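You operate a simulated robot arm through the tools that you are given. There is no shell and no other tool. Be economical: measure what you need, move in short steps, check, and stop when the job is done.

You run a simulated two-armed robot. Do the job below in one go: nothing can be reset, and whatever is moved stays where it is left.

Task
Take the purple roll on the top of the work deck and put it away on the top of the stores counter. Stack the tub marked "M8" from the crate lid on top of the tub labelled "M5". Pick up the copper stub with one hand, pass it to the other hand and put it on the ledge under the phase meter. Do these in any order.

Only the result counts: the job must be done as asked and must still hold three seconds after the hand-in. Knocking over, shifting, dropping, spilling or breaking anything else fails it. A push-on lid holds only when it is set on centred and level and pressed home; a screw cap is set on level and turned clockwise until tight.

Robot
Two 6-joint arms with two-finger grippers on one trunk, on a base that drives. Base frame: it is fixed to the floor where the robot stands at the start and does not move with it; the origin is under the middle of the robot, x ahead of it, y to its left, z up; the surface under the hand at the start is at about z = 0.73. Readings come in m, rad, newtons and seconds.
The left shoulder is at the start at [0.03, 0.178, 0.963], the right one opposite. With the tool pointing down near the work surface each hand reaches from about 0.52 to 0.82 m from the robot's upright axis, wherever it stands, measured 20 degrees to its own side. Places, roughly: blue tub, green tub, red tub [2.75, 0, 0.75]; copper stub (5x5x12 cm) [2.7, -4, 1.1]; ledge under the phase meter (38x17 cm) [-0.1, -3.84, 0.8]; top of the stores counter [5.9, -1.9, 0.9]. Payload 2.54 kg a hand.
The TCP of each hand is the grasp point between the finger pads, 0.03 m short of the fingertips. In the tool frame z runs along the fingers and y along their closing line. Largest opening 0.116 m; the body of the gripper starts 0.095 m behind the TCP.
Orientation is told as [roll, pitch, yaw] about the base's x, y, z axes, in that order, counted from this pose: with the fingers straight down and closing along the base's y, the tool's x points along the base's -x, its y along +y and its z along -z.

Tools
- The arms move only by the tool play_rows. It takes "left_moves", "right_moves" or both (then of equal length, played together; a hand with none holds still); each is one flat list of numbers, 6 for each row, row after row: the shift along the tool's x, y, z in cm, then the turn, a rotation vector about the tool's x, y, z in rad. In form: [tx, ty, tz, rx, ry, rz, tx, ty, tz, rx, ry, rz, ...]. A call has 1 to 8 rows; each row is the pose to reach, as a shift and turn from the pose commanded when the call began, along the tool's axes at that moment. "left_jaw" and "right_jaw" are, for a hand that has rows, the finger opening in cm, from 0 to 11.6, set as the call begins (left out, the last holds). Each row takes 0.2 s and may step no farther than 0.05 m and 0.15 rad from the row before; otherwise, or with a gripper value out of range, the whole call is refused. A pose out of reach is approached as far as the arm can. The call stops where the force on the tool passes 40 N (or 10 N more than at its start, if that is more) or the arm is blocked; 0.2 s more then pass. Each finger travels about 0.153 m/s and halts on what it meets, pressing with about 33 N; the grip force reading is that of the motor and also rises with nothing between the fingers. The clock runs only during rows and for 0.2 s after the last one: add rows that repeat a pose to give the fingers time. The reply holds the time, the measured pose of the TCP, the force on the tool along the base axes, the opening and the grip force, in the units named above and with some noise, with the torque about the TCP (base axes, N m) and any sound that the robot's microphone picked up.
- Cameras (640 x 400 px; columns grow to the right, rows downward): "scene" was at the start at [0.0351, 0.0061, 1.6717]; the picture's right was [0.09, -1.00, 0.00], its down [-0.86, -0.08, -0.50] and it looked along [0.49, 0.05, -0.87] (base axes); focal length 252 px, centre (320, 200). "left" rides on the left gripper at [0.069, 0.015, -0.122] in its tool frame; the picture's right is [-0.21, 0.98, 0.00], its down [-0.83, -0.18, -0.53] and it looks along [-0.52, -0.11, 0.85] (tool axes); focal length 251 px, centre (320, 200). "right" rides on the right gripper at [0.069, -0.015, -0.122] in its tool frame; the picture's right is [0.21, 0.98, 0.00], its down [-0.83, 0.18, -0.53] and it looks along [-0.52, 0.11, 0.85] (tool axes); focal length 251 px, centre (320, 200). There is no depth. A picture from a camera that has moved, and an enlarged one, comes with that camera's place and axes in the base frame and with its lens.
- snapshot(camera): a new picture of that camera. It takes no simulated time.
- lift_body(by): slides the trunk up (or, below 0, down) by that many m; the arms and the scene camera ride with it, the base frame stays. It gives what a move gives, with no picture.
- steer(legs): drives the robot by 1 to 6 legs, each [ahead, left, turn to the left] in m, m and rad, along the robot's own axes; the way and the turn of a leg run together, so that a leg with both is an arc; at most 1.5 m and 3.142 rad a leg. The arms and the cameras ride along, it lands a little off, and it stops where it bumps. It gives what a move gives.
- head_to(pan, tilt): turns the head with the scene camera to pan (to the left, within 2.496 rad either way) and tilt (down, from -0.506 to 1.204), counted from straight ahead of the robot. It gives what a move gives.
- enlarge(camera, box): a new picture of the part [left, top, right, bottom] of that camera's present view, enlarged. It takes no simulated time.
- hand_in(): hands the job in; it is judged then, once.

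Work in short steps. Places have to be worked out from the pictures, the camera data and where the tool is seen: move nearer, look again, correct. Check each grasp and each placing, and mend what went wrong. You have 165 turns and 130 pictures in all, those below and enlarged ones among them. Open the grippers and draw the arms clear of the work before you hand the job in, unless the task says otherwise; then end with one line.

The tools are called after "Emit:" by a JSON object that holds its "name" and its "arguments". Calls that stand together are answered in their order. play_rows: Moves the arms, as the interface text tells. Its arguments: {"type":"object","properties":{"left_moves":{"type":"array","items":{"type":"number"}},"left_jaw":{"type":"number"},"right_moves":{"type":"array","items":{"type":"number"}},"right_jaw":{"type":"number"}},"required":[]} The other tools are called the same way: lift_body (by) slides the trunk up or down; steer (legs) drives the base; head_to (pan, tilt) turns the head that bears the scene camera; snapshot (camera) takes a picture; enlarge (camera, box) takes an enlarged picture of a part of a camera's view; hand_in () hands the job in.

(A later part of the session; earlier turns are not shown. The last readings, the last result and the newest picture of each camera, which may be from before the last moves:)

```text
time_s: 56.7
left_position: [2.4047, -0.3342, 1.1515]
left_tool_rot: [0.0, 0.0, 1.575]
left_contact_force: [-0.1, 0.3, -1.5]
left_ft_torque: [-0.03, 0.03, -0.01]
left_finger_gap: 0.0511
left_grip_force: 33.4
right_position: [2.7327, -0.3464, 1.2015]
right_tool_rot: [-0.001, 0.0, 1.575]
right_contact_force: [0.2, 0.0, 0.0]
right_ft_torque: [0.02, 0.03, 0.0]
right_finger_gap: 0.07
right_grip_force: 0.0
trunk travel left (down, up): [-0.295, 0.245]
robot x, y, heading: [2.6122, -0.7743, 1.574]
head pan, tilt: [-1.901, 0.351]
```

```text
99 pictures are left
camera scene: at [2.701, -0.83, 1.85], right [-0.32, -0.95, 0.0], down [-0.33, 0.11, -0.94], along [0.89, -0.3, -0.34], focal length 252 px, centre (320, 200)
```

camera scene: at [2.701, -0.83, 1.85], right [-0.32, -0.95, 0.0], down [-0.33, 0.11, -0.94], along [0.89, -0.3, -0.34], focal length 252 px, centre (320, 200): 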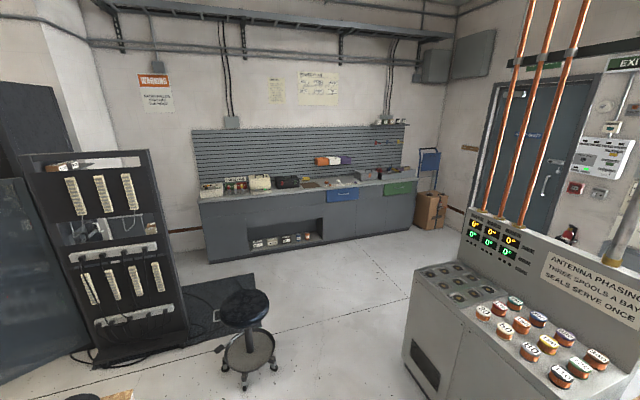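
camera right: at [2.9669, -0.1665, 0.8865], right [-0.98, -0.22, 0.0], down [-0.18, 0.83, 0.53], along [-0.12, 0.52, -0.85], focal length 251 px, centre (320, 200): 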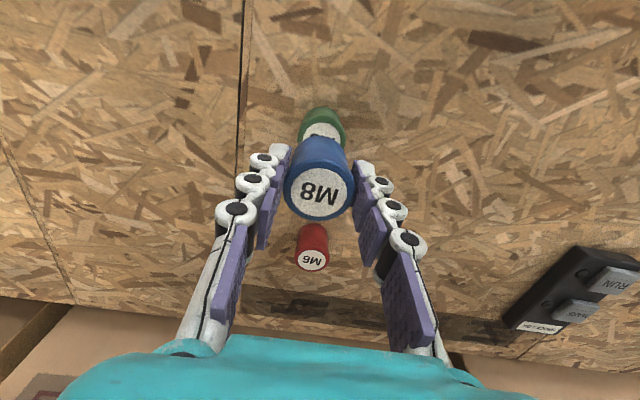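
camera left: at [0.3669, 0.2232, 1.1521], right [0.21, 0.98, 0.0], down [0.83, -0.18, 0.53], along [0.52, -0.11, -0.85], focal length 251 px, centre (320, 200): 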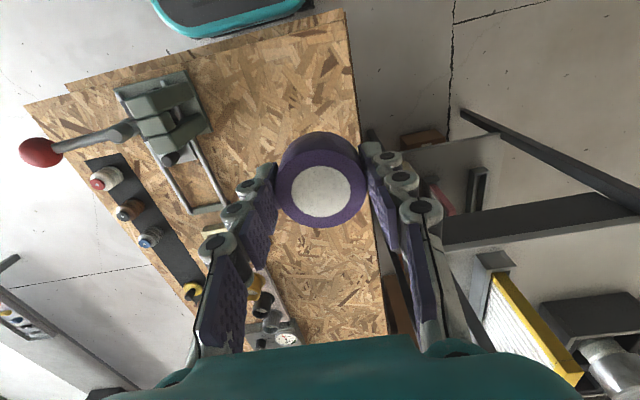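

The counter front is around x≈5.55, with a stool near (4.4, -0.7) and a console corner near (3.9, -1.9). I'll drive between them and stop short of the counter.

Emit:
{"name": "steer", "arguments": {"legs": [[-0.45, 0, 0], [0, 0, -1.574], [1.2, 0, 0], [0.8, -0.6, 0]]}}

Emit:
{"name": "head_to", "arguments": {"pan": 0, "tilt": 0.55}}

Emit:
{"name": "snapshot", "arguments": {"camera": "scene"}}

```text
time_s: 73.8
left_position: [5.0676, -1.5789, 1.1507]
left_tool_rot: [0.001, 0.0, 0.023]
left_contact_force: [-0.7, -0.4, -0.6]
left_ft_torque: [0.02, 0.01, -0.01]
left_finger_gap: 0.0507
left_grip_force: 32.9
right_position: [5.0605, -1.9071, 1.2003]
right_tool_rot: [0.0, 0.0, 0.023]
right_contact_force: [0.1, -0.4, -0.2]
right_ft_torque: [0.01, -0.02, 0.02]
right_finger_gap: 0.0701
right_grip_force: 0.0
trunk travel left (down, up): [-0.295, 0.245]
robot x, y, heading: [4.6369, -1.795, 0.027]
head pan, tilt: [-1.901, 0.351]
```

```text
time_s: 75.6
left_position: [5.0667, -1.5789, 1.152]
left_tool_rot: [-0.001, 0.0, 0.023]
left_contact_force: [0.3, -0.4, 0.1]
left_ft_torque: [0.02, -0.03, 0.02]
left_finger_gap: 0.0509
left_grip_force: 32.7
right_position: [5.0607, -1.9063, 1.201]
right_tool_rot: [0.0, 0.0, 0.024]
right_contact_force: [0.0, -0.5, 0.2]
right_ft_torque: [0.0, 0.02, 0.0]
right_finger_gap: 0.0697
right_grip_force: 0.1
trunk travel left (down, up): [-0.295, 0.245]
robot x, y, heading: [4.631, -1.798, 0.022]
head pan, tilt: [0.0, 0.55]
```

```text
98 pictures are left
camera scene: at [4.6936, -1.794, 1.8317], right [0.02, -1.0, 0.0], down [-0.52, -0.01, -0.85], along [0.85, 0.02, -0.52], focal length 252 px, centre (320, 200)
```

scene: 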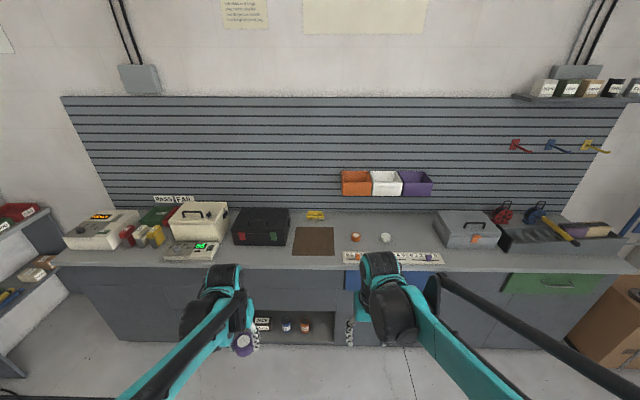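

There are a few rolls already on the counter and a labelled strip. I'll zoom in.

Emit:
{"name": "enlarge", "arguments": {"camera": "scene", "box": [270, 150, 470, 275]}}

```text
3.20 times, centred on (370, 212) of scene
camera zoom: at [4.6936, -1.794, 1.8317], right [0.02, -1.0, 0.0], down [-0.52, -0.01, -0.85], along [0.85, 0.02, -0.52], focal length 805 px, centre (160, 160)
```

zoom: 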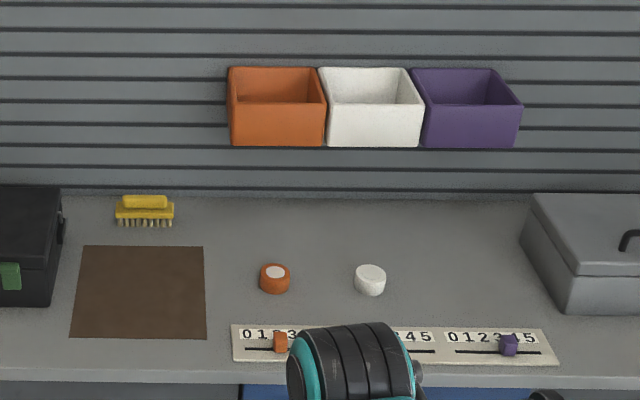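

The orange and white rolls stand in a row under their bins. The purple spot is next in line at about (5.79, -2.32). I'll drive there.

Emit:
{"name": "steer", "arguments": {"legs": [[0, 0, -0.022], [0, -0.74, 0], [0.42, 0, 0]]}}

Emit:
{"name": "snapshot", "arguments": {"camera": "left"}}

Emit:
{"name": "snapshot", "arguments": {"camera": "scene"}}

```text
time_s: 82.2
left_position: [5.4923, -2.3338, 1.1502]
left_tool_rot: [0.0, 0.0, -0.003]
left_contact_force: [1.0, -0.4, -0.8]
left_ft_torque: [-0.01, 0.03, 0.01]
left_finger_gap: 0.0508
left_grip_force: 32.8
right_position: [5.4759, -2.6615, 1.1987]
right_tool_rot: [0.001, 0.001, -0.005]
right_contact_force: [0.9, 0.8, 0.4]
right_ft_torque: [-0.02, 0.06, 0.01]
right_finger_gap: 0.07
right_grip_force: 0.1
trunk travel left (down, up): [-0.295, 0.245]
robot x, y, heading: [5.0549, -2.5384, -0.004]
head pan, tilt: [0.0, 0.55]
```

```text
96 pictures are left
camera left: at [5.4218, -2.3171, 1.2715], right [0.22, 0.98, 0.0], down [0.83, -0.19, 0.53], along [0.52, -0.12, -0.85], focal length 251 px, centre (320, 200)
```

left: 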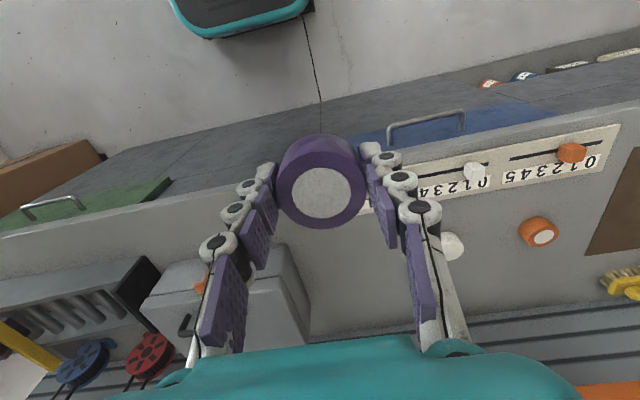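

```text
95 pictures are left
camera scene: at [5.1121, -2.5383, 1.8317], right [-0.01, -1.0, 0.0], down [-0.52, 0.0, -0.85], along [0.85, 0.0, -0.52], focal length 252 px, centre (320, 200)
```

scene: 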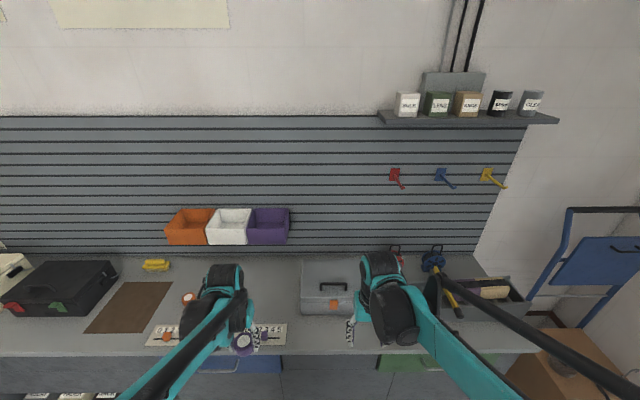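

The spot (5.78, -2.31) is clear between the white roll and the toolbox. I'll move the left hand above it.

Emit:
{"name": "play_rows", "arguments": {"left_moves": [-4.8, 0.4, 0, 0, 0, 0, -9.6, 0.8, 0, 0, 0, 0, -14.4, 1.2, 0, 0, 0, 0, -19.2, 1.6, 0, 0, 0, 0, -24, 2, 1, 0, 0, 0, -28.6, 2.4, 3, 0, 0, 0, -28.6, 2.4, 7.5, 0, 0, 0, -28.6, 2.4, 12, 0, 0, 0]}}

Emit:
{"name": "snapshot", "arguments": {"camera": "left"}}

Emit:
{"name": "snapshot", "arguments": {"camera": "scene"}}

```text
refused: row 6 steps farther than a row can; nothing moved
```

```text
94 pictures are left
camera left: at [5.4218, -2.3171, 1.2715], right [0.22, 0.98, 0.0], down [0.83, -0.19, 0.53], along [0.52, -0.12, -0.85], focal length 251 px, centre (320, 200)
```

left: 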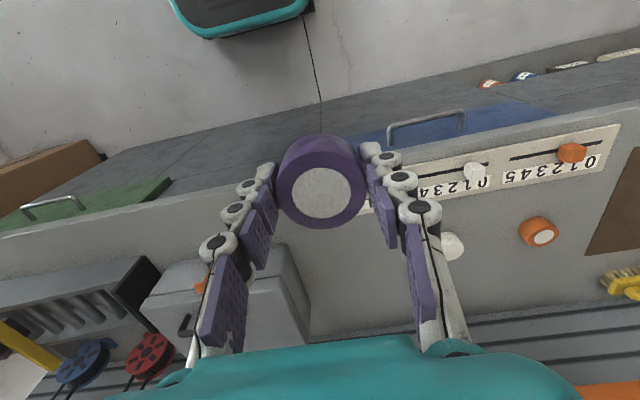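

```text
93 pictures are left
camera scene: at [5.1121, -2.5383, 1.8317], right [-0.01, -1.0, 0.0], down [-0.52, 0.0, -0.85], along [0.85, 0.0, -0.52], focal length 252 px, centre (320, 200)
```

scene: 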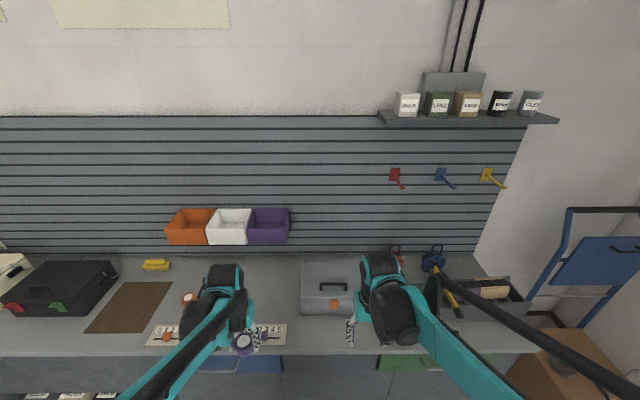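

A step was too long again (5.03 cm). I'll do it with smaller steps.

Emit:
{"name": "play_rows", "arguments": {"left_moves": [-4.8, 0.4, 0, 0, 0, 0, -9.6, 0.8, 0, 0, 0, 0, -14.4, 1.2, 0, 0, 0, 0, -19.2, 1.6, 0, 0, 0, 0, -24, 2, 0, 0, 0, 0, -28.6, 2.4, 1, 0, 0, 0, -28.6, 2.4, 5.5, 0, 0, 0, -28.6, 2.4, 10, 0, 0, 0]}}

Emit:
{"name": "snapshot", "arguments": {"camera": "left"}}

Emit:
{"name": "snapshot", "arguments": {"camera": "scene"}}

```text
time_s: 84.0
left_position: [5.7797, -2.3103, 1.0495]
left_tool_rot: [0.0, 0.003, -0.005]
left_contact_force: [-0.2, 0.7, -0.7]
left_ft_torque: [-0.01, 0.03, 0.02]
left_finger_gap: 0.0508
left_grip_force: 33.2
right_position: [5.4761, -2.6607, 1.1991]
right_tool_rot: [-0.002, 0.002, -0.005]
right_contact_force: [0.1, -0.5, -0.1]
right_ft_torque: [0.02, 0.03, 0.0]
right_finger_gap: 0.0698
right_grip_force: 0.0
trunk travel left (down, up): [-0.295, 0.245]
robot x, y, heading: [5.0535, -2.539, -0.008]
head pan, tilt: [0.0, 0.55]
```

```text
92 pictures are left
camera left: at [5.7099, -2.2936, 1.1698], right [0.22, 0.98, 0.0], down [0.83, -0.19, 0.53], along [0.52, -0.12, -0.85], focal length 251 px, centre (320, 200)
```

left: 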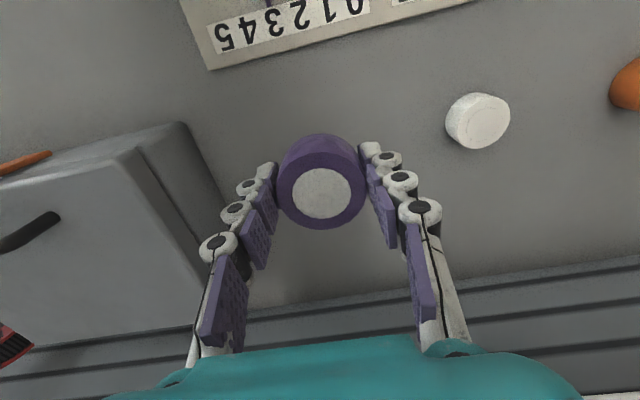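

```text
91 pictures are left
camera scene: at [5.1138, -2.5379, 1.8316], right [-0.01, -1.0, 0.0], down [-0.52, 0.0, -0.85], along [0.85, 0.0, -0.52], focal length 252 px, centre (320, 200)
```

scene: 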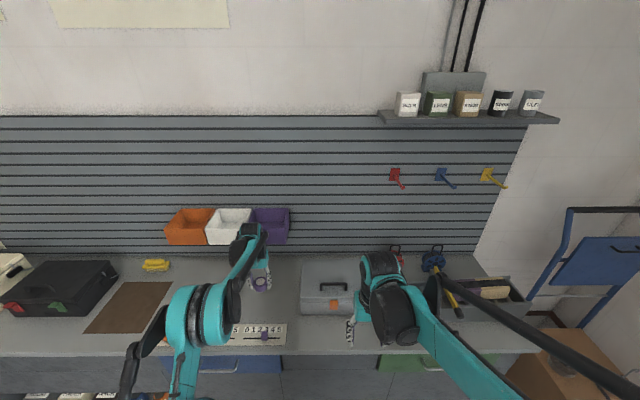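

The white roll is at about (5.82, -2.14) and the counter top is around 0.86–0.90. I'll descend gradually with force monitoring.

Emit:
{"name": "play_rows", "arguments": {"left_moves": [-1, 0, 3, 0, 0, 0, -2, 0, 6, 0, 0, 0, -2, 0, 9, 0, 0, 0, -2, 0, 10.5, 0, 0, 0, -2, 0, 10.5, 0, 0, 0]}}

Emit:
{"name": "snapshot", "arguments": {"camera": "left"}}

Emit:
{"name": "enlarge", "arguments": {"camera": "scene", "box": [200, 230, 328, 310]}}

```text
time_s: 85.2
left_position: [5.7969, -2.3108, 0.9469]
left_tool_rot: [-0.001, -0.001, -0.005]
left_contact_force: [0.6, 0.2, -0.7]
left_ft_torque: [0.03, 0.0, 0.01]
left_finger_gap: 0.0509
left_grip_force: 33.4
right_position: [5.4739, -2.6613, 1.2002]
right_tool_rot: [0.001, 0.0, -0.006]
right_contact_force: [0.5, -0.5, -0.7]
right_ft_torque: [-0.02, 0.04, -0.02]
right_finger_gap: 0.07
right_grip_force: 0.1
trunk travel left (down, up): [-0.295, 0.245]
robot x, y, heading: [5.051, -2.5367, -0.008]
head pan, tilt: [0.0, 0.55]
```

```text
90 pictures are left
camera left: at [5.7274, -2.2948, 1.0668], right [0.22, 0.98, 0.0], down [0.82, -0.19, 0.53], along [0.52, -0.12, -0.85], focal length 251 px, centre (320, 200)
```

left: 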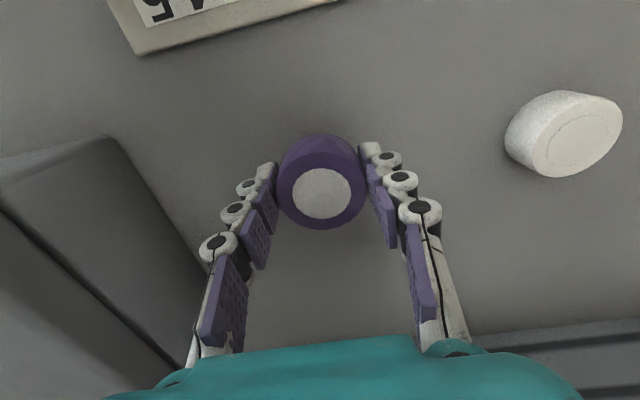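

```text
5.00 times, centred on (264, 270) of scene
camera zoom: at [5.111, -2.5384, 1.8318], right [-0.01, -1.0, 0.0], down [-0.52, 0.0, -0.85], along [0.85, 0.0, -0.52], focal length 1258 px, centre (600, -150)
```

zoom: 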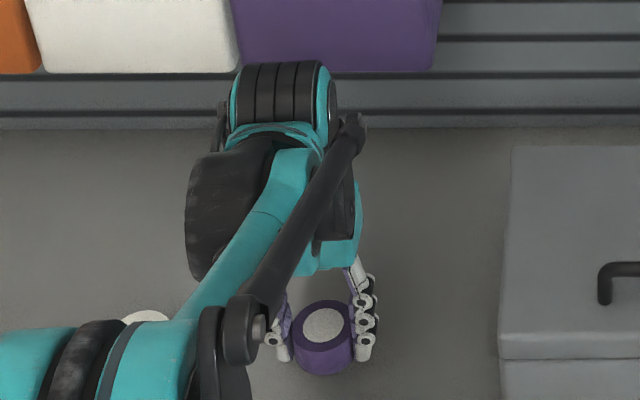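

Still some gap. I'll continue in small steps.

Emit:
{"name": "play_rows", "arguments": {"left_moves": [0, 0, 0.7, 0, 0, 0, 0, 0, 0.7, 0, 0, 0]}}

Emit:
{"name": "play_rows", "arguments": {"left_moves": [0, 0, 0.5, 0, 0, 0, 0, 0, 0.5, 0, 0, 0]}}

```text
time_s: 85.8
left_position: [5.7968, -2.3099, 0.9399]
left_tool_rot: [-0.001, 0.0, -0.007]
left_contact_force: [0.2, -0.3, -1.0]
left_ft_torque: [-0.02, -0.04, -0.03]
left_finger_gap: 0.0507
left_grip_force: 32.9
right_position: [5.4743, -2.6602, 1.1999]
right_tool_rot: [0.002, 0.0, -0.005]
right_contact_force: [0.2, 0.0, 0.3]
right_ft_torque: [-0.02, -0.02, 0.01]
right_finger_gap: 0.0699
right_grip_force: 0.0
trunk travel left (down, up): [-0.295, 0.245]
robot x, y, heading: [5.0501, -2.5381, -0.005]
head pan, tilt: [0.0, 0.55]
```

```text
time_s: 86.4
left_position: [5.7984, -2.3107, 0.9344]
left_tool_rot: [0.0, 0.001, -0.006]
left_contact_force: [-0.2, 0.2, -0.5]
left_ft_torque: [-0.04, 0.02, -0.02]
left_finger_gap: 0.0508
left_grip_force: 33.2
right_position: [5.4756, -2.6611, 1.2002]
right_tool_rot: [-0.002, 0.0, -0.005]
right_contact_force: [0.3, -0.6, -0.6]
right_ft_torque: [-0.03, 0.0, -0.04]
right_finger_gap: 0.0698
right_grip_force: 0.1
trunk travel left (down, up): [-0.295, 0.245]
robot x, y, heading: [5.0502, -2.5381, -0.002]
head pan, tilt: [0.0, 0.55]
```

No contact yet at 0.934. Carrying on down.

Emit:
{"name": "play_rows", "arguments": {"left_moves": [0, 0, 0.5, 0, 0, 0, 0, 0, 0.5, 0, 0, 0]}}

Emit:
{"name": "play_rows", "arguments": {"left_moves": [0, 0, 0.5, 0, 0, 0, 0, 0, 0.5, 0, 0, 0]}}

Emit:
{"name": "enlarge", "arguments": {"camera": "scene", "box": [232, 270, 296, 310]}}

```text
time_s: 87.0
left_position: [5.7982, -2.3104, 0.9293]
left_tool_rot: [0.001, -0.001, -0.006]
left_contact_force: [-0.1, -0.3, -0.8]
left_ft_torque: [0.0, -0.04, 0.01]
left_finger_gap: 0.0509
left_grip_force: 33.0
right_position: [5.475, -2.6611, 1.2001]
right_tool_rot: [0.0, 0.001, -0.006]
right_contact_force: [0.2, 0.4, -0.4]
right_ft_torque: [0.02, 0.02, 0.06]
right_finger_gap: 0.0698
right_grip_force: 0.1
trunk travel left (down, up): [-0.295, 0.245]
robot x, y, heading: [5.0505, -2.5391, -0.002]
head pan, tilt: [0.0, 0.55]
```

```text
time_s: 87.6
left_position: [5.7972, -2.3111, 0.9245]
left_tool_rot: [-0.001, -0.001, -0.005]
left_contact_force: [-0.6, -0.6, -1.0]
left_ft_torque: [-0.02, 0.03, 0.02]
left_finger_gap: 0.0506
left_grip_force: 33.5
right_position: [5.475, -2.66, 1.1995]
right_tool_rot: [0.0, 0.0, -0.004]
right_contact_force: [0.0, -0.3, 0.8]
right_ft_torque: [-0.01, -0.02, 0.0]
right_finger_gap: 0.0699
right_grip_force: 0.1
trunk travel left (down, up): [-0.295, 0.245]
robot x, y, heading: [5.0541, -2.5371, -0.006]
head pan, tilt: [0.0, 0.55]
```

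```text
10.00 times, centred on (264, 290) of scene
camera zoom: at [5.1114, -2.5383, 1.8317], right [-0.01, -1.0, 0.0], down [-0.52, 0.0, -0.85], along [0.85, 0.0, -0.52], focal length 2515 px, centre (880, -700)
```

zoom: 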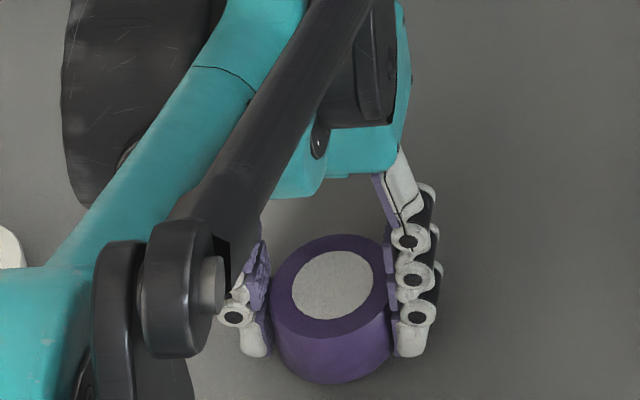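

Close, by the look of the shadow. I'll continue with fine rows.

Emit:
{"name": "play_rows", "arguments": {"left_moves": [0, 0, 0.4, 0, 0, 0, 0, 0, 0.8, 0, 0, 0, 0, 0, 0.8, 0, 0, 0]}}

Emit:
{"name": "play_rows", "arguments": {"left_moves": [0, 0, 0.4, 0, 0, 0, 0, 0, 0.4, 0, 0, 0]}}

Emit:
{"name": "play_rows", "arguments": {"left_moves": [0, 0, 0.4, 0, 0, 0, 0, 0, 0.4, 0, 0, 0]}}

```text
time_s: 88.4
left_position: [5.7967, -2.3111, 0.9158]
left_tool_rot: [0.001, -0.002, -0.006]
left_contact_force: [-0.3, 0.4, -0.7]
left_ft_torque: [0.03, -0.04, 0.02]
left_finger_gap: 0.0509
left_grip_force: 33.0
right_position: [5.4761, -2.6612, 1.1995]
right_tool_rot: [0.0, 0.0, -0.006]
right_contact_force: [0.0, 0.1, 0.2]
right_ft_torque: [-0.02, 0.0, -0.02]
right_finger_gap: 0.0699
right_grip_force: 0.1
trunk travel left (down, up): [-0.295, 0.245]
robot x, y, heading: [5.0504, -2.5386, -0.008]
head pan, tilt: [0.0, 0.55]
```

```text
time_s: 89.0
left_position: [5.7973, -2.3103, 0.9109]
left_tool_rot: [-0.001, 0.0, -0.005]
left_contact_force: [0.0, 0.4, -0.3]
left_ft_torque: [0.02, 0.02, 0.0]
left_finger_gap: 0.051
left_grip_force: 33.0
right_position: [5.4756, -2.6607, 1.1996]
right_tool_rot: [0.0, 0.001, -0.005]
right_contact_force: [-0.6, 0.9, -0.3]
right_ft_torque: [0.02, -0.02, -0.02]
right_finger_gap: 0.07
right_grip_force: 0.1
trunk travel left (down, up): [-0.295, 0.245]
robot x, y, heading: [5.0505, -2.5394, -0.007]
head pan, tilt: [0.0, 0.55]
```

```text
time_s: 89.6
left_position: [5.7966, -2.3115, 0.9089]
left_tool_rot: [0.001, -0.001, -0.004]
left_contact_force: [7.8, 2.8, 25.9]
left_ft_torque: [0.12, -0.27, 0.0]
left_finger_gap: 0.0511
left_grip_force: 33.0
right_position: [5.4734, -2.6611, 1.2004]
right_tool_rot: [0.0, -0.002, -0.005]
right_contact_force: [0.0, 0.5, 0.5]
right_ft_torque: [0.02, -0.02, -0.05]
right_finger_gap: 0.0698
right_grip_force: 0.1
trunk travel left (down, up): [-0.295, 0.245]
robot x, y, heading: [5.0491, -2.54, -0.007]
head pan, tilt: [0.0, 0.55]
```

Contact at 0.909. I'll ease off, release and rise.

Emit:
{"name": "play_rows", "arguments": {"left_moves": [0, 0, -0.15, 0, 0, 0, 0, 0, -0.15, 0, 0, 0]}}

Emit:
{"name": "play_rows", "arguments": {"left_moves": [0, 0, 0, 0, 0, 0, 0, 0, 0, 0, 0, 0, 0, 0, 0, 0, 0, 0], "left_jaw": 8}}

Emit:
{"name": "play_rows", "arguments": {"left_moves": [0, 0, -3, 0, 0, 0, 0, 0, -7, 0, 0, 0, 0, 0, -11, 0, 0, 0, 0, 0, -15, 0, 0, 0, 0, 0, -19, 0, 0, 0, 4, 0, -22, 0, 0, 0, 8, 0, -24, 0, 0, 0]}}

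Emit:
{"name": "snapshot", "arguments": {"camera": "left"}}

```text
time_s: 90.2
left_position: [5.7954, -2.311, 0.9101]
left_tool_rot: [0.0, 0.0, -0.004]
left_contact_force: [3.4, 1.5, 15.3]
left_ft_torque: [0.12, -0.29, 0.04]
left_finger_gap: 0.051
left_grip_force: 33.1
right_position: [5.4739, -2.6613, 1.2]
right_tool_rot: [-0.001, -0.002, -0.006]
right_contact_force: [-0.2, -0.8, -0.2]
right_ft_torque: [-0.02, -0.03, -0.01]
right_finger_gap: 0.0696
right_grip_force: 0.0
trunk travel left (down, up): [-0.295, 0.245]
robot x, y, heading: [5.0544, -2.5385, -0.006]
head pan, tilt: [0.0, 0.55]
```

```text
time_s: 91.0
left_position: [5.7978, -2.3118, 0.9093]
left_tool_rot: [-0.001, -0.002, -0.007]
left_contact_force: [0.1, -0.4, -0.1]
left_ft_torque: [-0.05, 0.0, 0.02]
left_finger_gap: 0.0802
left_grip_force: 0.2
right_position: [5.4745, -2.6609, 1.2003]
right_tool_rot: [-0.001, 0.0, -0.006]
right_contact_force: [-0.3, -0.3, 0.3]
right_ft_torque: [0.01, 0.0, 0.0]
right_finger_gap: 0.0699
right_grip_force: 0.0
trunk travel left (down, up): [-0.295, 0.245]
robot x, y, heading: [5.0536, -2.5372, -0.007]
head pan, tilt: [0.0, 0.55]
```

```text
time_s: 92.6
left_position: [5.7161, -2.3102, 1.1494]
left_tool_rot: [0.0, -0.002, -0.006]
left_contact_force: [0.2, -0.6, 1.1]
left_ft_torque: [0.0, 0.0, 0.02]
left_finger_gap: 0.08
left_grip_force: 0.0
right_position: [5.4737, -2.6605, 1.2001]
right_tool_rot: [0.001, -0.003, -0.005]
right_contact_force: [0.5, -0.6, -0.4]
right_ft_torque: [-0.01, -0.04, -0.04]
right_finger_gap: 0.0701
right_grip_force: 0.0
trunk travel left (down, up): [-0.295, 0.245]
robot x, y, heading: [5.0541, -2.5407, -0.004]
head pan, tilt: [0.0, 0.55]
```

```text
87 pictures are left
camera left: at [5.6461, -2.2948, 1.2708], right [0.22, 0.98, 0.0], down [0.82, -0.19, 0.53], along [0.52, -0.12, -0.84], focal length 251 px, centre (320, 200)
```

left: 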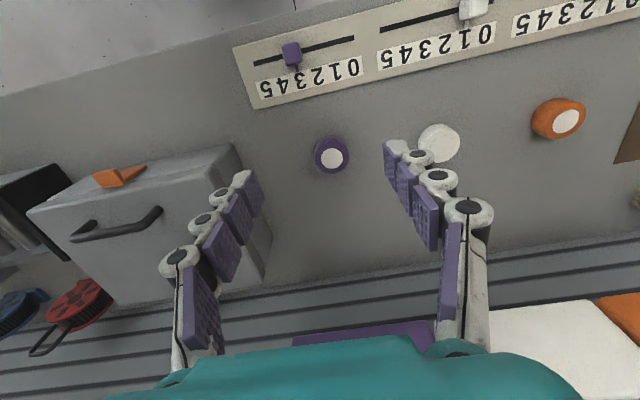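

The purple roll stands neatly in the row. I'll pull the left hand in, back off, and look towards the shelf with the stub.

Emit:
{"name": "play_rows", "arguments": {"left_moves": [4.5, 0.4, -1, 0, 0, 0, 9, 0.4, -2, 0, 0, 0, 13.5, 0.4, -3, 0, 0, 0, 18, 0.4, -4, 0, 0, 0, 22, 0.4, -4.5, 0, 0, 0]}}

Emit:
{"name": "steer", "arguments": {"legs": [[-0.6, 0, 0], [0, -0.5, 0]]}}

Emit:
{"name": "head_to", "arguments": {"pan": -2.4, "tilt": 0.4}}

Emit:
{"name": "snapshot", "arguments": {"camera": "scene"}}

```text
time_s: 93.8
left_position: [5.4959, -2.306, 1.1941]
left_tool_rot: [-0.001, -0.001, -0.006]
left_contact_force: [0.2, 0.4, 0.2]
left_ft_torque: [-0.02, -0.04, 0.01]
left_finger_gap: 0.0802
left_grip_force: 0.1
right_position: [5.473, -2.6617, 1.2005]
right_tool_rot: [-0.002, -0.002, -0.004]
right_contact_force: [0.6, 0.3, 0.2]
right_ft_torque: [0.0, -0.02, -0.04]
right_finger_gap: 0.0701
right_grip_force: 0.1
trunk travel left (down, up): [-0.295, 0.245]
robot x, y, heading: [5.0525, -2.538, -0.003]
head pan, tilt: [0.0, 0.55]
```

```text
time_s: 99.7
left_position: [4.8912, -2.8027, 1.1935]
left_tool_rot: [-0.001, -0.002, -0.01]
left_contact_force: [0.4, 0.3, 0.2]
left_ft_torque: [0.02, -0.04, -0.01]
left_finger_gap: 0.0799
left_grip_force: 0.0
right_position: [4.8678, -3.1568, 1.1998]
right_tool_rot: [0.0, -0.001, -0.008]
right_contact_force: [0.1, 0.2, -0.1]
right_ft_torque: [0.01, -0.03, 0.01]
right_finger_gap: 0.0699
right_grip_force: 0.0
trunk travel left (down, up): [-0.295, 0.245]
robot x, y, heading: [4.4405, -3.0303, -0.01]
head pan, tilt: [0.0, 0.55]
```

```text
time_s: 101.9
left_position: [4.8916, -2.8009, 1.1948]
left_tool_rot: [0.0, -0.001, -0.007]
left_contact_force: [-0.1, -0.1, 0.2]
left_ft_torque: [0.02, 0.01, 0.01]
left_finger_gap: 0.0799
left_grip_force: 0.0
right_position: [4.8666, -3.1564, 1.2007]
right_tool_rot: [-0.001, -0.002, -0.009]
right_contact_force: [0.4, 0.5, -0.8]
right_ft_torque: [0.01, -0.01, -0.01]
right_finger_gap: 0.0701
right_grip_force: 0.0
trunk travel left (down, up): [-0.295, 0.245]
robot x, y, heading: [4.4452, -3.0296, -0.01]
head pan, tilt: [-2.4, 0.4]
```

```text
86 pictures are left
camera scene: at [4.3454, -3.0933, 1.8455], right [-0.67, 0.74, 0.0], down [0.29, 0.26, -0.92], along [-0.68, -0.62, -0.39], focal length 252 px, centre (320, 200)
```

scene: 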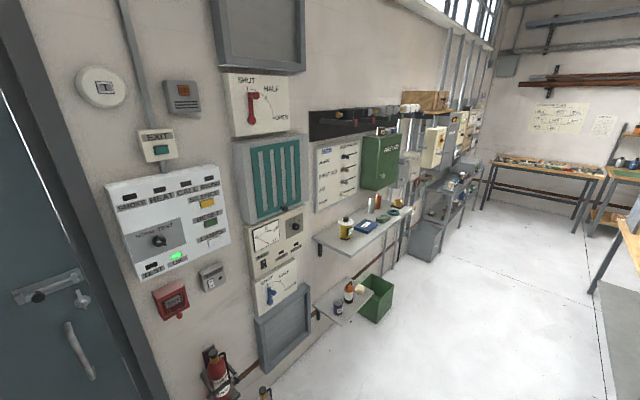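

I can see the wall shelf with small items. I'll turn to face the wall and slide along to it.

Emit:
{"name": "steer", "arguments": {"legs": [[0, 0, -1.56], [0, -1.5, 0]]}}

Emit:
{"name": "head_to", "arguments": {"pan": -0.1, "tilt": 0.5}}

Emit:
{"name": "snapshot", "arguments": {"camera": "scene"}}

```text
time_s: 113.2
left_position: [3.1822, -3.4648, 1.1948]
left_tool_rot: [0.0, 0.0, -1.579]
left_contact_force: [-0.4, 0.1, -0.7]
left_ft_torque: [0.0, -0.02, 0.0]
left_finger_gap: 0.0801
left_grip_force: 0.0
right_position: [2.8281, -3.4411, 1.2004]
right_tool_rot: [-0.001, 0.0, -1.579]
right_contact_force: [-0.5, 0.1, 0.3]
right_ft_torque: [0.0, -0.02, 0.03]
right_finger_gap: 0.07
right_grip_force: 0.1
trunk travel left (down, up): [-0.295, 0.245]
robot x, y, heading: [2.9566, -3.0163, -1.579]
head pan, tilt: [-2.4, 0.4]
```

```text
time_s: 115.3
left_position: [3.1816, -3.465, 1.1946]
left_tool_rot: [-0.001, 0.001, -1.579]
left_contact_force: [0.2, 0.4, 0.0]
left_ft_torque: [-0.03, 0.0, -0.03]
left_finger_gap: 0.0801
left_grip_force: 0.1
right_position: [2.828, -3.4415, 1.2]
right_tool_rot: [0.0, 0.0, -1.578]
right_contact_force: [0.1, 0.1, 0.8]
right_ft_torque: [0.03, -0.01, 0.02]
right_finger_gap: 0.0701
right_grip_force: 0.1
trunk travel left (down, up): [-0.295, 0.245]
robot x, y, heading: [2.9508, -3.0151, -1.583]
head pan, tilt: [-0.099, 0.499]
```

```text
85 pictures are left
camera scene: at [2.9415, -3.0799, 1.8363], right [-0.99, 0.11, 0.0], down [0.05, 0.48, -0.88], along [-0.09, -0.87, -0.48], focal length 252 px, centre (320, 200)
```

scene: 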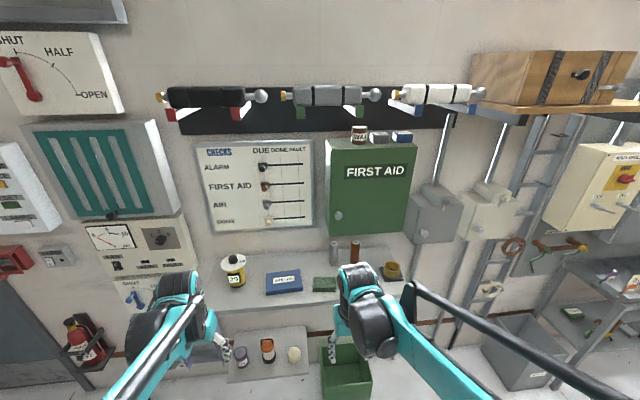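

Emit:
{"name": "enlarge", "arguments": {"camera": "scene", "box": [200, 200, 456, 360]}}

```text
2.50 times, centred on (328, 280) of scene
camera zoom: at [2.9415, -3.0799, 1.8363], right [-0.99, 0.11, 0.0], down [0.05, 0.48, -0.88], along [-0.09, -0.87, -0.48], focal length 629 px, centre (300, 0)
```

zoom: 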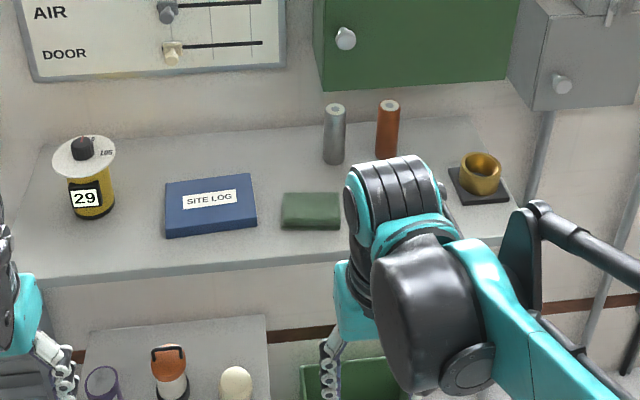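

The copper stub stands upright at about (2.70, -3.915), shelf z≈1.04, under the cabinet edge. Before choosing the grasp I'll look toward the ledge with the phase meter.

Emit:
{"name": "head_to", "arguments": {"pan": -1.3, "tilt": 0.3}}

Emit:
{"name": "enlarge", "arguments": {"camera": "scene", "box": [120, 50, 440, 250]}}

```text
time_s: 116.7
left_position: [3.1828, -3.4646, 1.194]
left_tool_rot: [0.001, -0.001, -1.58]
left_contact_force: [-0.1, 0.7, 0.7]
left_ft_torque: [0.0, 0.02, 0.03]
left_finger_gap: 0.0803
left_grip_force: 0.1
right_position: [2.8291, -3.4423, 1.1998]
right_tool_rot: [0.0, 0.0, -1.579]
right_contact_force: [0.8, -0.5, 0.6]
right_ft_torque: [-0.01, -0.01, 0.04]
right_finger_gap: 0.07
right_grip_force: 0.0
trunk travel left (down, up): [-0.295, 0.245]
robot x, y, heading: [2.9528, -3.015, -1.579]
head pan, tilt: [-1.3, 0.3]
```

```text
2.00 times, centred on (280, 150) of scene
camera zoom: at [2.8612, -3.0138, 1.8547], right [-0.26, 0.97, 0.0], down [0.29, 0.08, -0.96], along [-0.92, -0.25, -0.3], focal length 503 px, centre (400, 300)
```

zoom: 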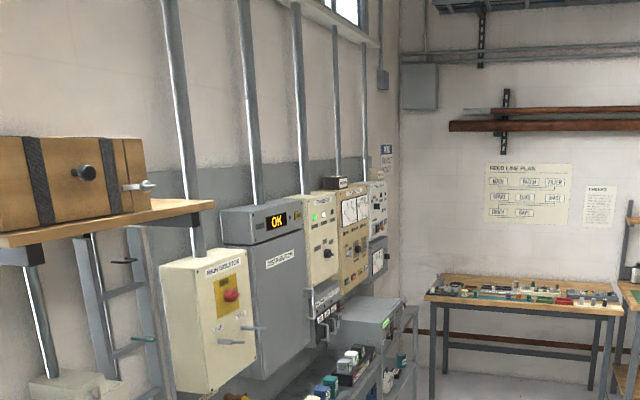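

Not clear enough from here. I'll drive over to see the ledge first, then come back for the stub.

Emit:
{"name": "steer", "arguments": {"legs": [[-0.05, -1.4, 0], [0, -1.2, 0]]}}

Emit:
{"name": "head_to", "arguments": {"pan": -0.3, "tilt": 0.5}}

Emit:
{"name": "snapshot", "arguments": {"camera": "scene"}}

```text
time_s: 129.3
left_position: [0.5791, -3.3698, 1.194]
left_tool_rot: [0.0, -0.001, -1.59]
left_contact_force: [1.1, 0.1, 0.0]
left_ft_torque: [0.02, -0.02, -0.03]
left_finger_gap: 0.0797
left_grip_force: 0.0
right_position: [0.2222, -3.3425, 1.1997]
right_tool_rot: [0.0, -0.001, -1.59]
right_contact_force: [0.0, 0.1, 0.6]
right_ft_torque: [0.04, -0.02, 0.0]
right_finger_gap: 0.0698
right_grip_force: 0.1
trunk travel left (down, up): [-0.295, 0.245]
robot x, y, heading: [0.3513, -2.925, -1.591]
head pan, tilt: [-1.3, 0.3]
```

```text
time_s: 130.6
left_position: [0.5777, -3.3701, 1.1938]
left_tool_rot: [0.001, 0.001, -1.591]
left_contact_force: [-0.6, 0.5, 0.0]
left_ft_torque: [-0.03, 0.02, 0.01]
left_finger_gap: 0.0798
left_grip_force: 0.0
right_position: [0.224, -3.342, 1.1996]
right_tool_rot: [0.0, 0.002, -1.588]
right_contact_force: [0.7, 1.0, 0.1]
right_ft_torque: [-0.02, -0.03, 0.0]
right_finger_gap: 0.0699
right_grip_force: 0.0
trunk travel left (down, up): [-0.295, 0.245]
robot x, y, heading: [0.3554, -2.926, -1.594]
head pan, tilt: [-0.3, 0.499]
```

```text
82 pictures are left
camera scene: at [0.3238, -2.9784, 1.8363], right [-0.95, 0.32, 0.0], down [0.15, 0.45, -0.88], along [-0.28, -0.83, -0.48], focal length 252 px, centre (320, 200)
```

scene: 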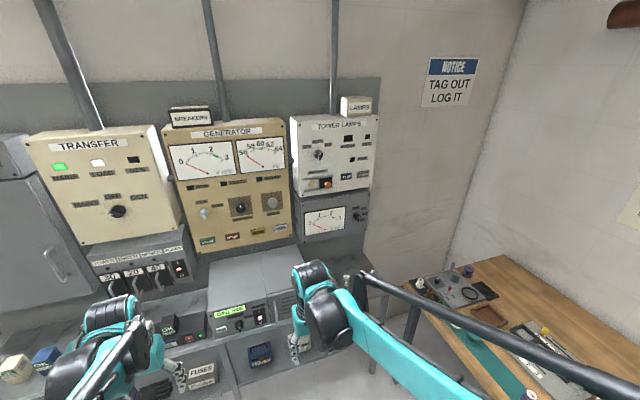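

Emit:
{"name": "enlarge", "arguments": {"camera": "scene", "box": [190, 160, 430, 310]}}

Emit:
{"name": "snapshot", "arguments": {"camera": "right"}}

```text
2.67 times, centred on (310, 235) of scene
camera zoom: at [0.3238, -2.9784, 1.8363], right [-0.95, 0.32, 0.0], down [0.15, 0.45, -0.88], along [-0.28, -0.83, -0.48], focal length 671 px, centre (347, 107)
```

zoom: 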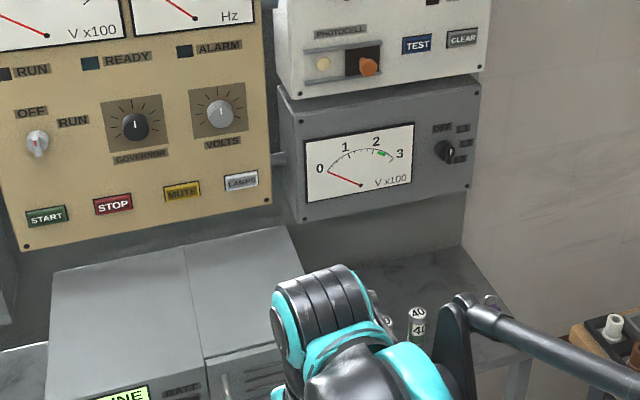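

```text
80 pictures are left
camera right: at [0.21, -3.2736, 1.3247], right [0.98, 0.2, 0.0], down [0.17, -0.83, 0.53], along [0.1, -0.52, -0.85], focal length 251 px, centre (320, 200)
```

right: 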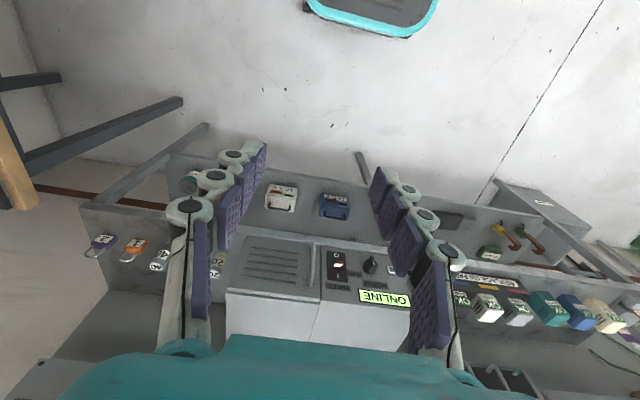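

The grey meter box at the right end looks like the phase meter, with the rack top below it. I'll move the right hand sideways to see the ledge with its camera.

Emit:
{"name": "play_rows", "arguments": {"right_moves": [0, -4.5, 0, 0, 0, 0, 0, -9, 0, 0, 0, 0, 0, -13.5, 0, 0, 0, 0, 0, -18, 0, 0, 0, 0, 0, -22, 0, 0, 0, 0], "right_jaw": 11.6}}

Emit:
{"name": "snapshot", "arguments": {"camera": "right"}}

Emit:
{"name": "snapshot", "arguments": {"camera": "scene"}}

```text
time_s: 131.8
left_position: [0.5779, -3.3714, 1.1936]
left_tool_rot: [0.004, 0.001, -1.59]
left_contact_force: [-0.5, 0.1, -0.5]
left_ft_torque: [0.02, -0.02, -0.01]
left_finger_gap: 0.08
left_grip_force: 0.1
right_position: [0.0046, -3.3373, 1.2004]
right_tool_rot: [-0.001, -0.001, -1.589]
right_contact_force: [-0.2, -0.1, -1.4]
right_ft_torque: [0.05, -0.03, 0.0]
right_finger_gap: 0.1158
right_grip_force: 0.0
trunk travel left (down, up): [-0.295, 0.245]
robot x, y, heading: [0.3513, -2.9232, -1.587]
head pan, tilt: [-0.3, 0.499]
```

```text
79 pictures are left
camera right: at [-0.0108, -3.2686, 1.3244], right [0.98, 0.2, 0.0], down [0.17, -0.83, 0.53], along [0.11, -0.52, -0.85], focal length 251 px, centre (320, 200)
```

right: 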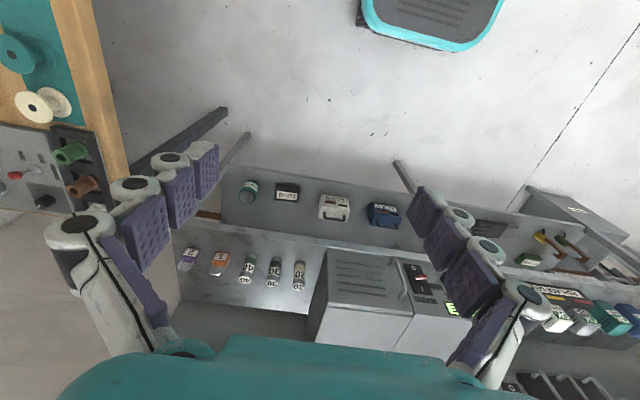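

```text
78 pictures are left
camera scene: at [0.3224, -2.9788, 1.8363], right [-0.95, 0.31, 0.0], down [0.15, 0.45, -0.88], along [-0.28, -0.83, -0.48], focal length 252 px, centre (320, 200)
```

scene: 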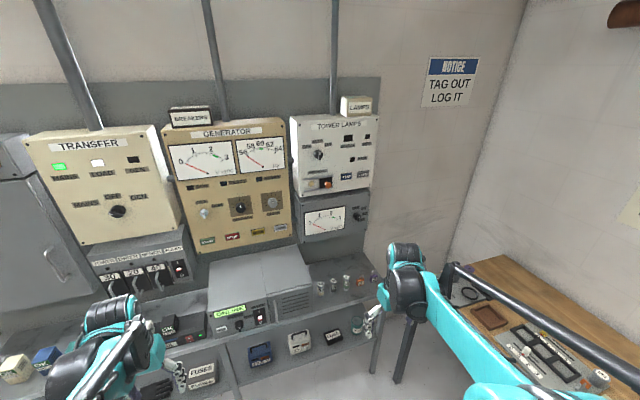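

Emit:
{"name": "enlarge", "arguments": {"camera": "scene", "box": [230, 175, 406, 285]}}

Emit:
{"name": "enlarge", "arguments": {"camera": "right", "box": [150, 200, 390, 350]}}

```text
3.64 times, centred on (318, 230) of scene
camera zoom: at [0.3224, -2.9788, 1.8363], right [-0.95, 0.31, 0.0], down [0.15, 0.45, -0.88], along [-0.28, -0.83, -0.48], focal length 915 px, centre (327, 91)
```

zoom: 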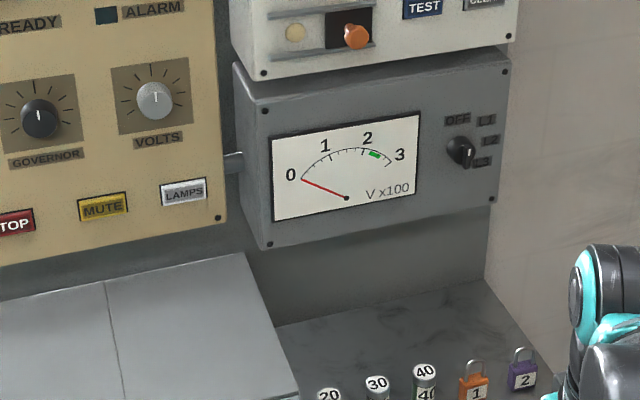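

```text
2.67 times, centred on (270, 275) of right
camera zoom: at [-0.0108, -3.2686, 1.3244], right [0.98, 0.2, 0.0], down [0.17, -0.83, 0.53], along [0.11, -0.52, -0.85], focal length 670 px, centre (453, 0)
```

zoom: 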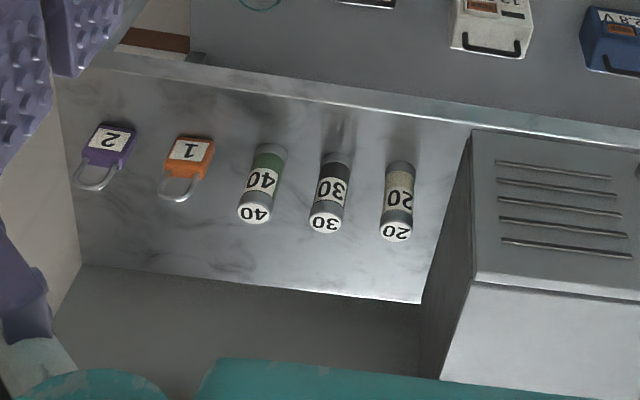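

Ledge: surface z≈0.82, about x -0.30..0.10, and fuses and padlocks stand along its front at y≈-3.80. The free spot is behind them, at about (-0.1, -3.91). The meter overhangs at z≈1.07, so a hand tilted 45° is needed.

Plan: the left hand picks the stub low, the right hand takes it high and places it upright. I'm going back to the shelf.

Emit:
{"name": "play_rows", "arguments": {"right_moves": [0, 4.5, 0, 0, 0, 0, 0, 9, 0, 0, 0, 0, 0, 13.5, 0, 0, 0, 0, 0, 18, 0, 0, 0, 0, 0, 20, 0, 0, 0, 0]}}

Emit:
{"name": "steer", "arguments": {"legs": [[0, 0, 0.02], [0, 1.1, 0], [0, 1.02, 0]]}}

Emit:
{"name": "lift_body", "arguments": {"by": 0.1}}

Emit:
{"name": "head_to", "arguments": {"pan": 0.25, "tilt": 0.6}}

Emit:
{"name": "snapshot", "arguments": {"camera": "scene"}}

```text
time_s: 133.0
left_position: [0.579, -3.3703, 1.1944]
left_tool_rot: [-0.001, -0.001, -1.591]
left_contact_force: [-0.8, -1.2, -1.1]
left_ft_torque: [0.02, -0.02, 0.0]
left_finger_gap: 0.0799
left_grip_force: 0.1
right_position: [0.2039, -3.3418, 1.2009]
right_tool_rot: [-0.002, -0.001, -1.591]
right_contact_force: [-0.4, -0.5, 0.2]
right_ft_torque: [0.02, 0.02, 0.0]
right_finger_gap: 0.1159
right_grip_force: 0.0
trunk travel left (down, up): [-0.295, 0.245]
robot x, y, heading: [0.3541, -2.9217, -1.594]
head pan, tilt: [-0.3, 0.499]
```

```text
time_s: 143.8
left_position: [2.6993, -3.3451, 1.1938]
left_tool_rot: [0.0, 0.002, -1.556]
left_contact_force: [-0.6, 0.0, 0.6]
left_ft_torque: [-0.04, 0.02, -0.01]
left_finger_gap: 0.0802
left_grip_force: 0.0
right_position: [2.3244, -3.3285, 1.2006]
right_tool_rot: [0.0, -0.001, -1.556]
right_contact_force: [0.0, -0.8, -0.9]
right_ft_torque: [-0.01, 0.0, 0.01]
right_finger_gap: 0.1161
right_grip_force: 0.1
trunk travel left (down, up): [-0.295, 0.245]
robot x, y, heading: [2.4546, -2.8994, -1.554]
head pan, tilt: [-0.3, 0.499]
```

```text
time_s: 145.1
left_position: [2.699, -3.3442, 1.2947]
left_tool_rot: [0.0, 0.0, -1.557]
left_contact_force: [0.3, 0.2, 0.5]
left_ft_torque: [0.02, 0.0, 0.0]
left_finger_gap: 0.08
left_grip_force: 0.1
right_position: [2.3236, -3.3284, 1.3001]
right_tool_rot: [0.0, 0.001, -1.557]
right_contact_force: [0.3, 0.3, -0.4]
right_ft_torque: [-0.02, 0.02, -0.01]
right_finger_gap: 0.1159
right_grip_force: 0.2
trunk travel left (down, up): [-0.395, 0.145]
robot x, y, heading: [2.4567, -2.9044, -1.558]
head pan, tilt: [-0.3, 0.499]
```

```text
time_s: 146.1
left_position: [2.6989, -3.3444, 1.2944]
left_tool_rot: [-0.001, 0.0, -1.558]
left_contact_force: [-0.4, 0.0, -0.7]
left_ft_torque: [0.01, 0.01, 0.02]
left_finger_gap: 0.0799
left_grip_force: 0.1
right_position: [2.3242, -3.3297, 1.3009]
right_tool_rot: [0.001, 0.0, -1.557]
right_contact_force: [0.5, 0.3, 0.9]
right_ft_torque: [0.01, 0.02, -0.05]
right_finger_gap: 0.1158
right_grip_force: 0.0
trunk travel left (down, up): [-0.395, 0.145]
robot x, y, heading: [2.46, -2.9042, -1.555]
head pan, tilt: [0.25, 0.6]
```

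```text
75 pictures are left
camera scene: at [2.4794, -2.9598, 1.9272], right [-0.97, -0.26, 0.0], down [-0.15, 0.55, -0.83], along [0.21, -0.8, -0.56], focal length 252 px, centre (320, 200)
```

scene: 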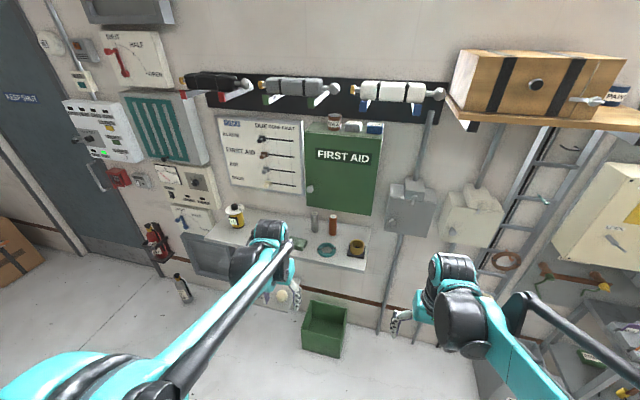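

There's also a teal ring in front of the stub. I'll zoom in.

Emit:
{"name": "enlarge", "arguments": {"camera": "scene", "box": [260, 180, 388, 260]}}

```text
5.00 times, centred on (324, 220) of scene
camera zoom: at [2.4794, -2.9598, 1.9272], right [-0.97, -0.26, 0.0], down [-0.15, 0.55, -0.83], along [0.21, -0.8, -0.56], focal length 1258 px, centre (300, 100)
```

zoom: 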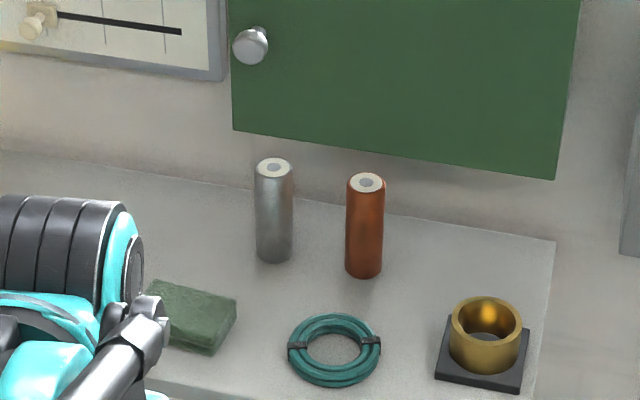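

Triangulated: shelf z≈0.97, copper stub at (2.68, -4.00) with its top at about 1.10; cabinet front edge y≈-3.95, z≈1.18. I'll drive closer, then tilt the left hand 60° forward.

Emit:
{"name": "steer", "arguments": {"legs": [[0.36, 0, -0.013]]}}

Emit:
{"name": "play_rows", "arguments": {"left_moves": [0, 0, 0, 0, -0.15, 0, 0, 0, 0, 0, -0.3, 0, 0, 0, 0, 0, -0.45, 0, 0, 0, 0, 0, -0.6, 0, 0, 0, 0, 0, -0.75, 0, 0, 0, 0, 0, -0.9, 0, 0, 0, 0, 0, -1.047, 0, 0, 0, 0, 0, -1.047, 0], "left_jaw": 6.5}}

Emit:
{"name": "snapshot", "arguments": {"camera": "left"}}

Emit:
{"name": "snapshot", "arguments": {"camera": "scene"}}

```text
time_s: 148.4
left_position: [2.6971, -3.709, 1.2934]
left_tool_rot: [0.001, 0.001, -1.568]
left_contact_force: [0.0, -0.4, -0.1]
left_ft_torque: [-0.02, 0.02, 0.01]
left_finger_gap: 0.0799
left_grip_force: 0.1
right_position: [2.322, -3.6888, 1.3012]
right_tool_rot: [0.001, -0.001, -1.568]
right_contact_force: [0.2, 0.1, -0.8]
right_ft_torque: [0.0, -0.02, 0.0]
right_finger_gap: 0.1157
right_grip_force: 0.1
trunk travel left (down, up): [-0.395, 0.145]
robot x, y, heading: [2.4615, -3.2624, -1.563]
head pan, tilt: [0.25, 0.6]
```

```text
time_s: 150.2
left_position: [2.6973, -3.7088, 1.2937]
left_tool_rot: [0.002, -1.048, -1.567]
left_contact_force: [0.1, 0.0, -0.3]
left_ft_torque: [-0.03, 0.0, -0.02]
left_finger_gap: 0.065
left_grip_force: 0.1
right_position: [2.3226, -3.6892, 1.3007]
right_tool_rot: [0.002, -0.001, -1.567]
right_contact_force: [-0.6, -0.7, -0.9]
right_ft_torque: [-0.03, -0.02, 0.01]
right_finger_gap: 0.1157
right_grip_force: 0.1
trunk travel left (down, up): [-0.395, 0.145]
robot x, y, heading: [2.4633, -3.2657, -1.565]
head pan, tilt: [0.25, 0.6]
```

```text
73 pictures are left
camera left: at [2.7112, -3.568, 1.2937], right [0.98, -0.1, 0.19], down [-0.18, 0.05, 0.98], along [-0.11, -0.99, 0.03], focal length 251 px, centre (320, 200)
```

left: 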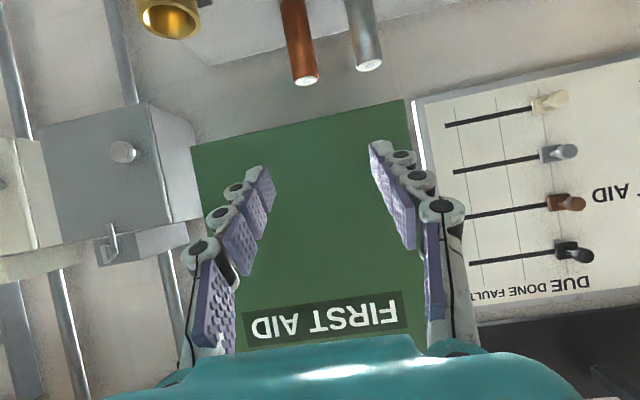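

```text
72 pictures are left
camera scene: at [2.4821, -3.3218, 1.9272], right [-0.97, -0.25, 0.0], down [-0.14, 0.55, -0.83], along [0.21, -0.8, -0.56], focal length 252 px, centre (320, 200)
```

scene: 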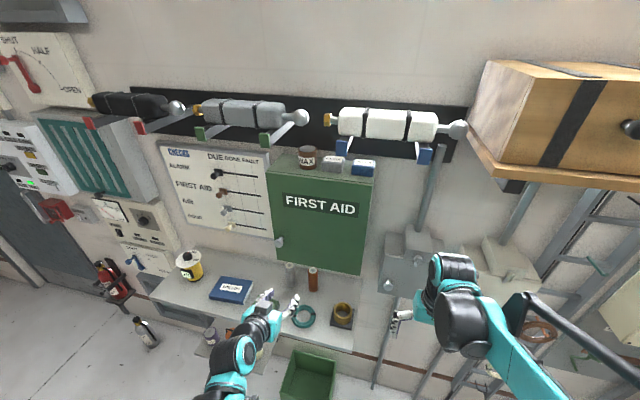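

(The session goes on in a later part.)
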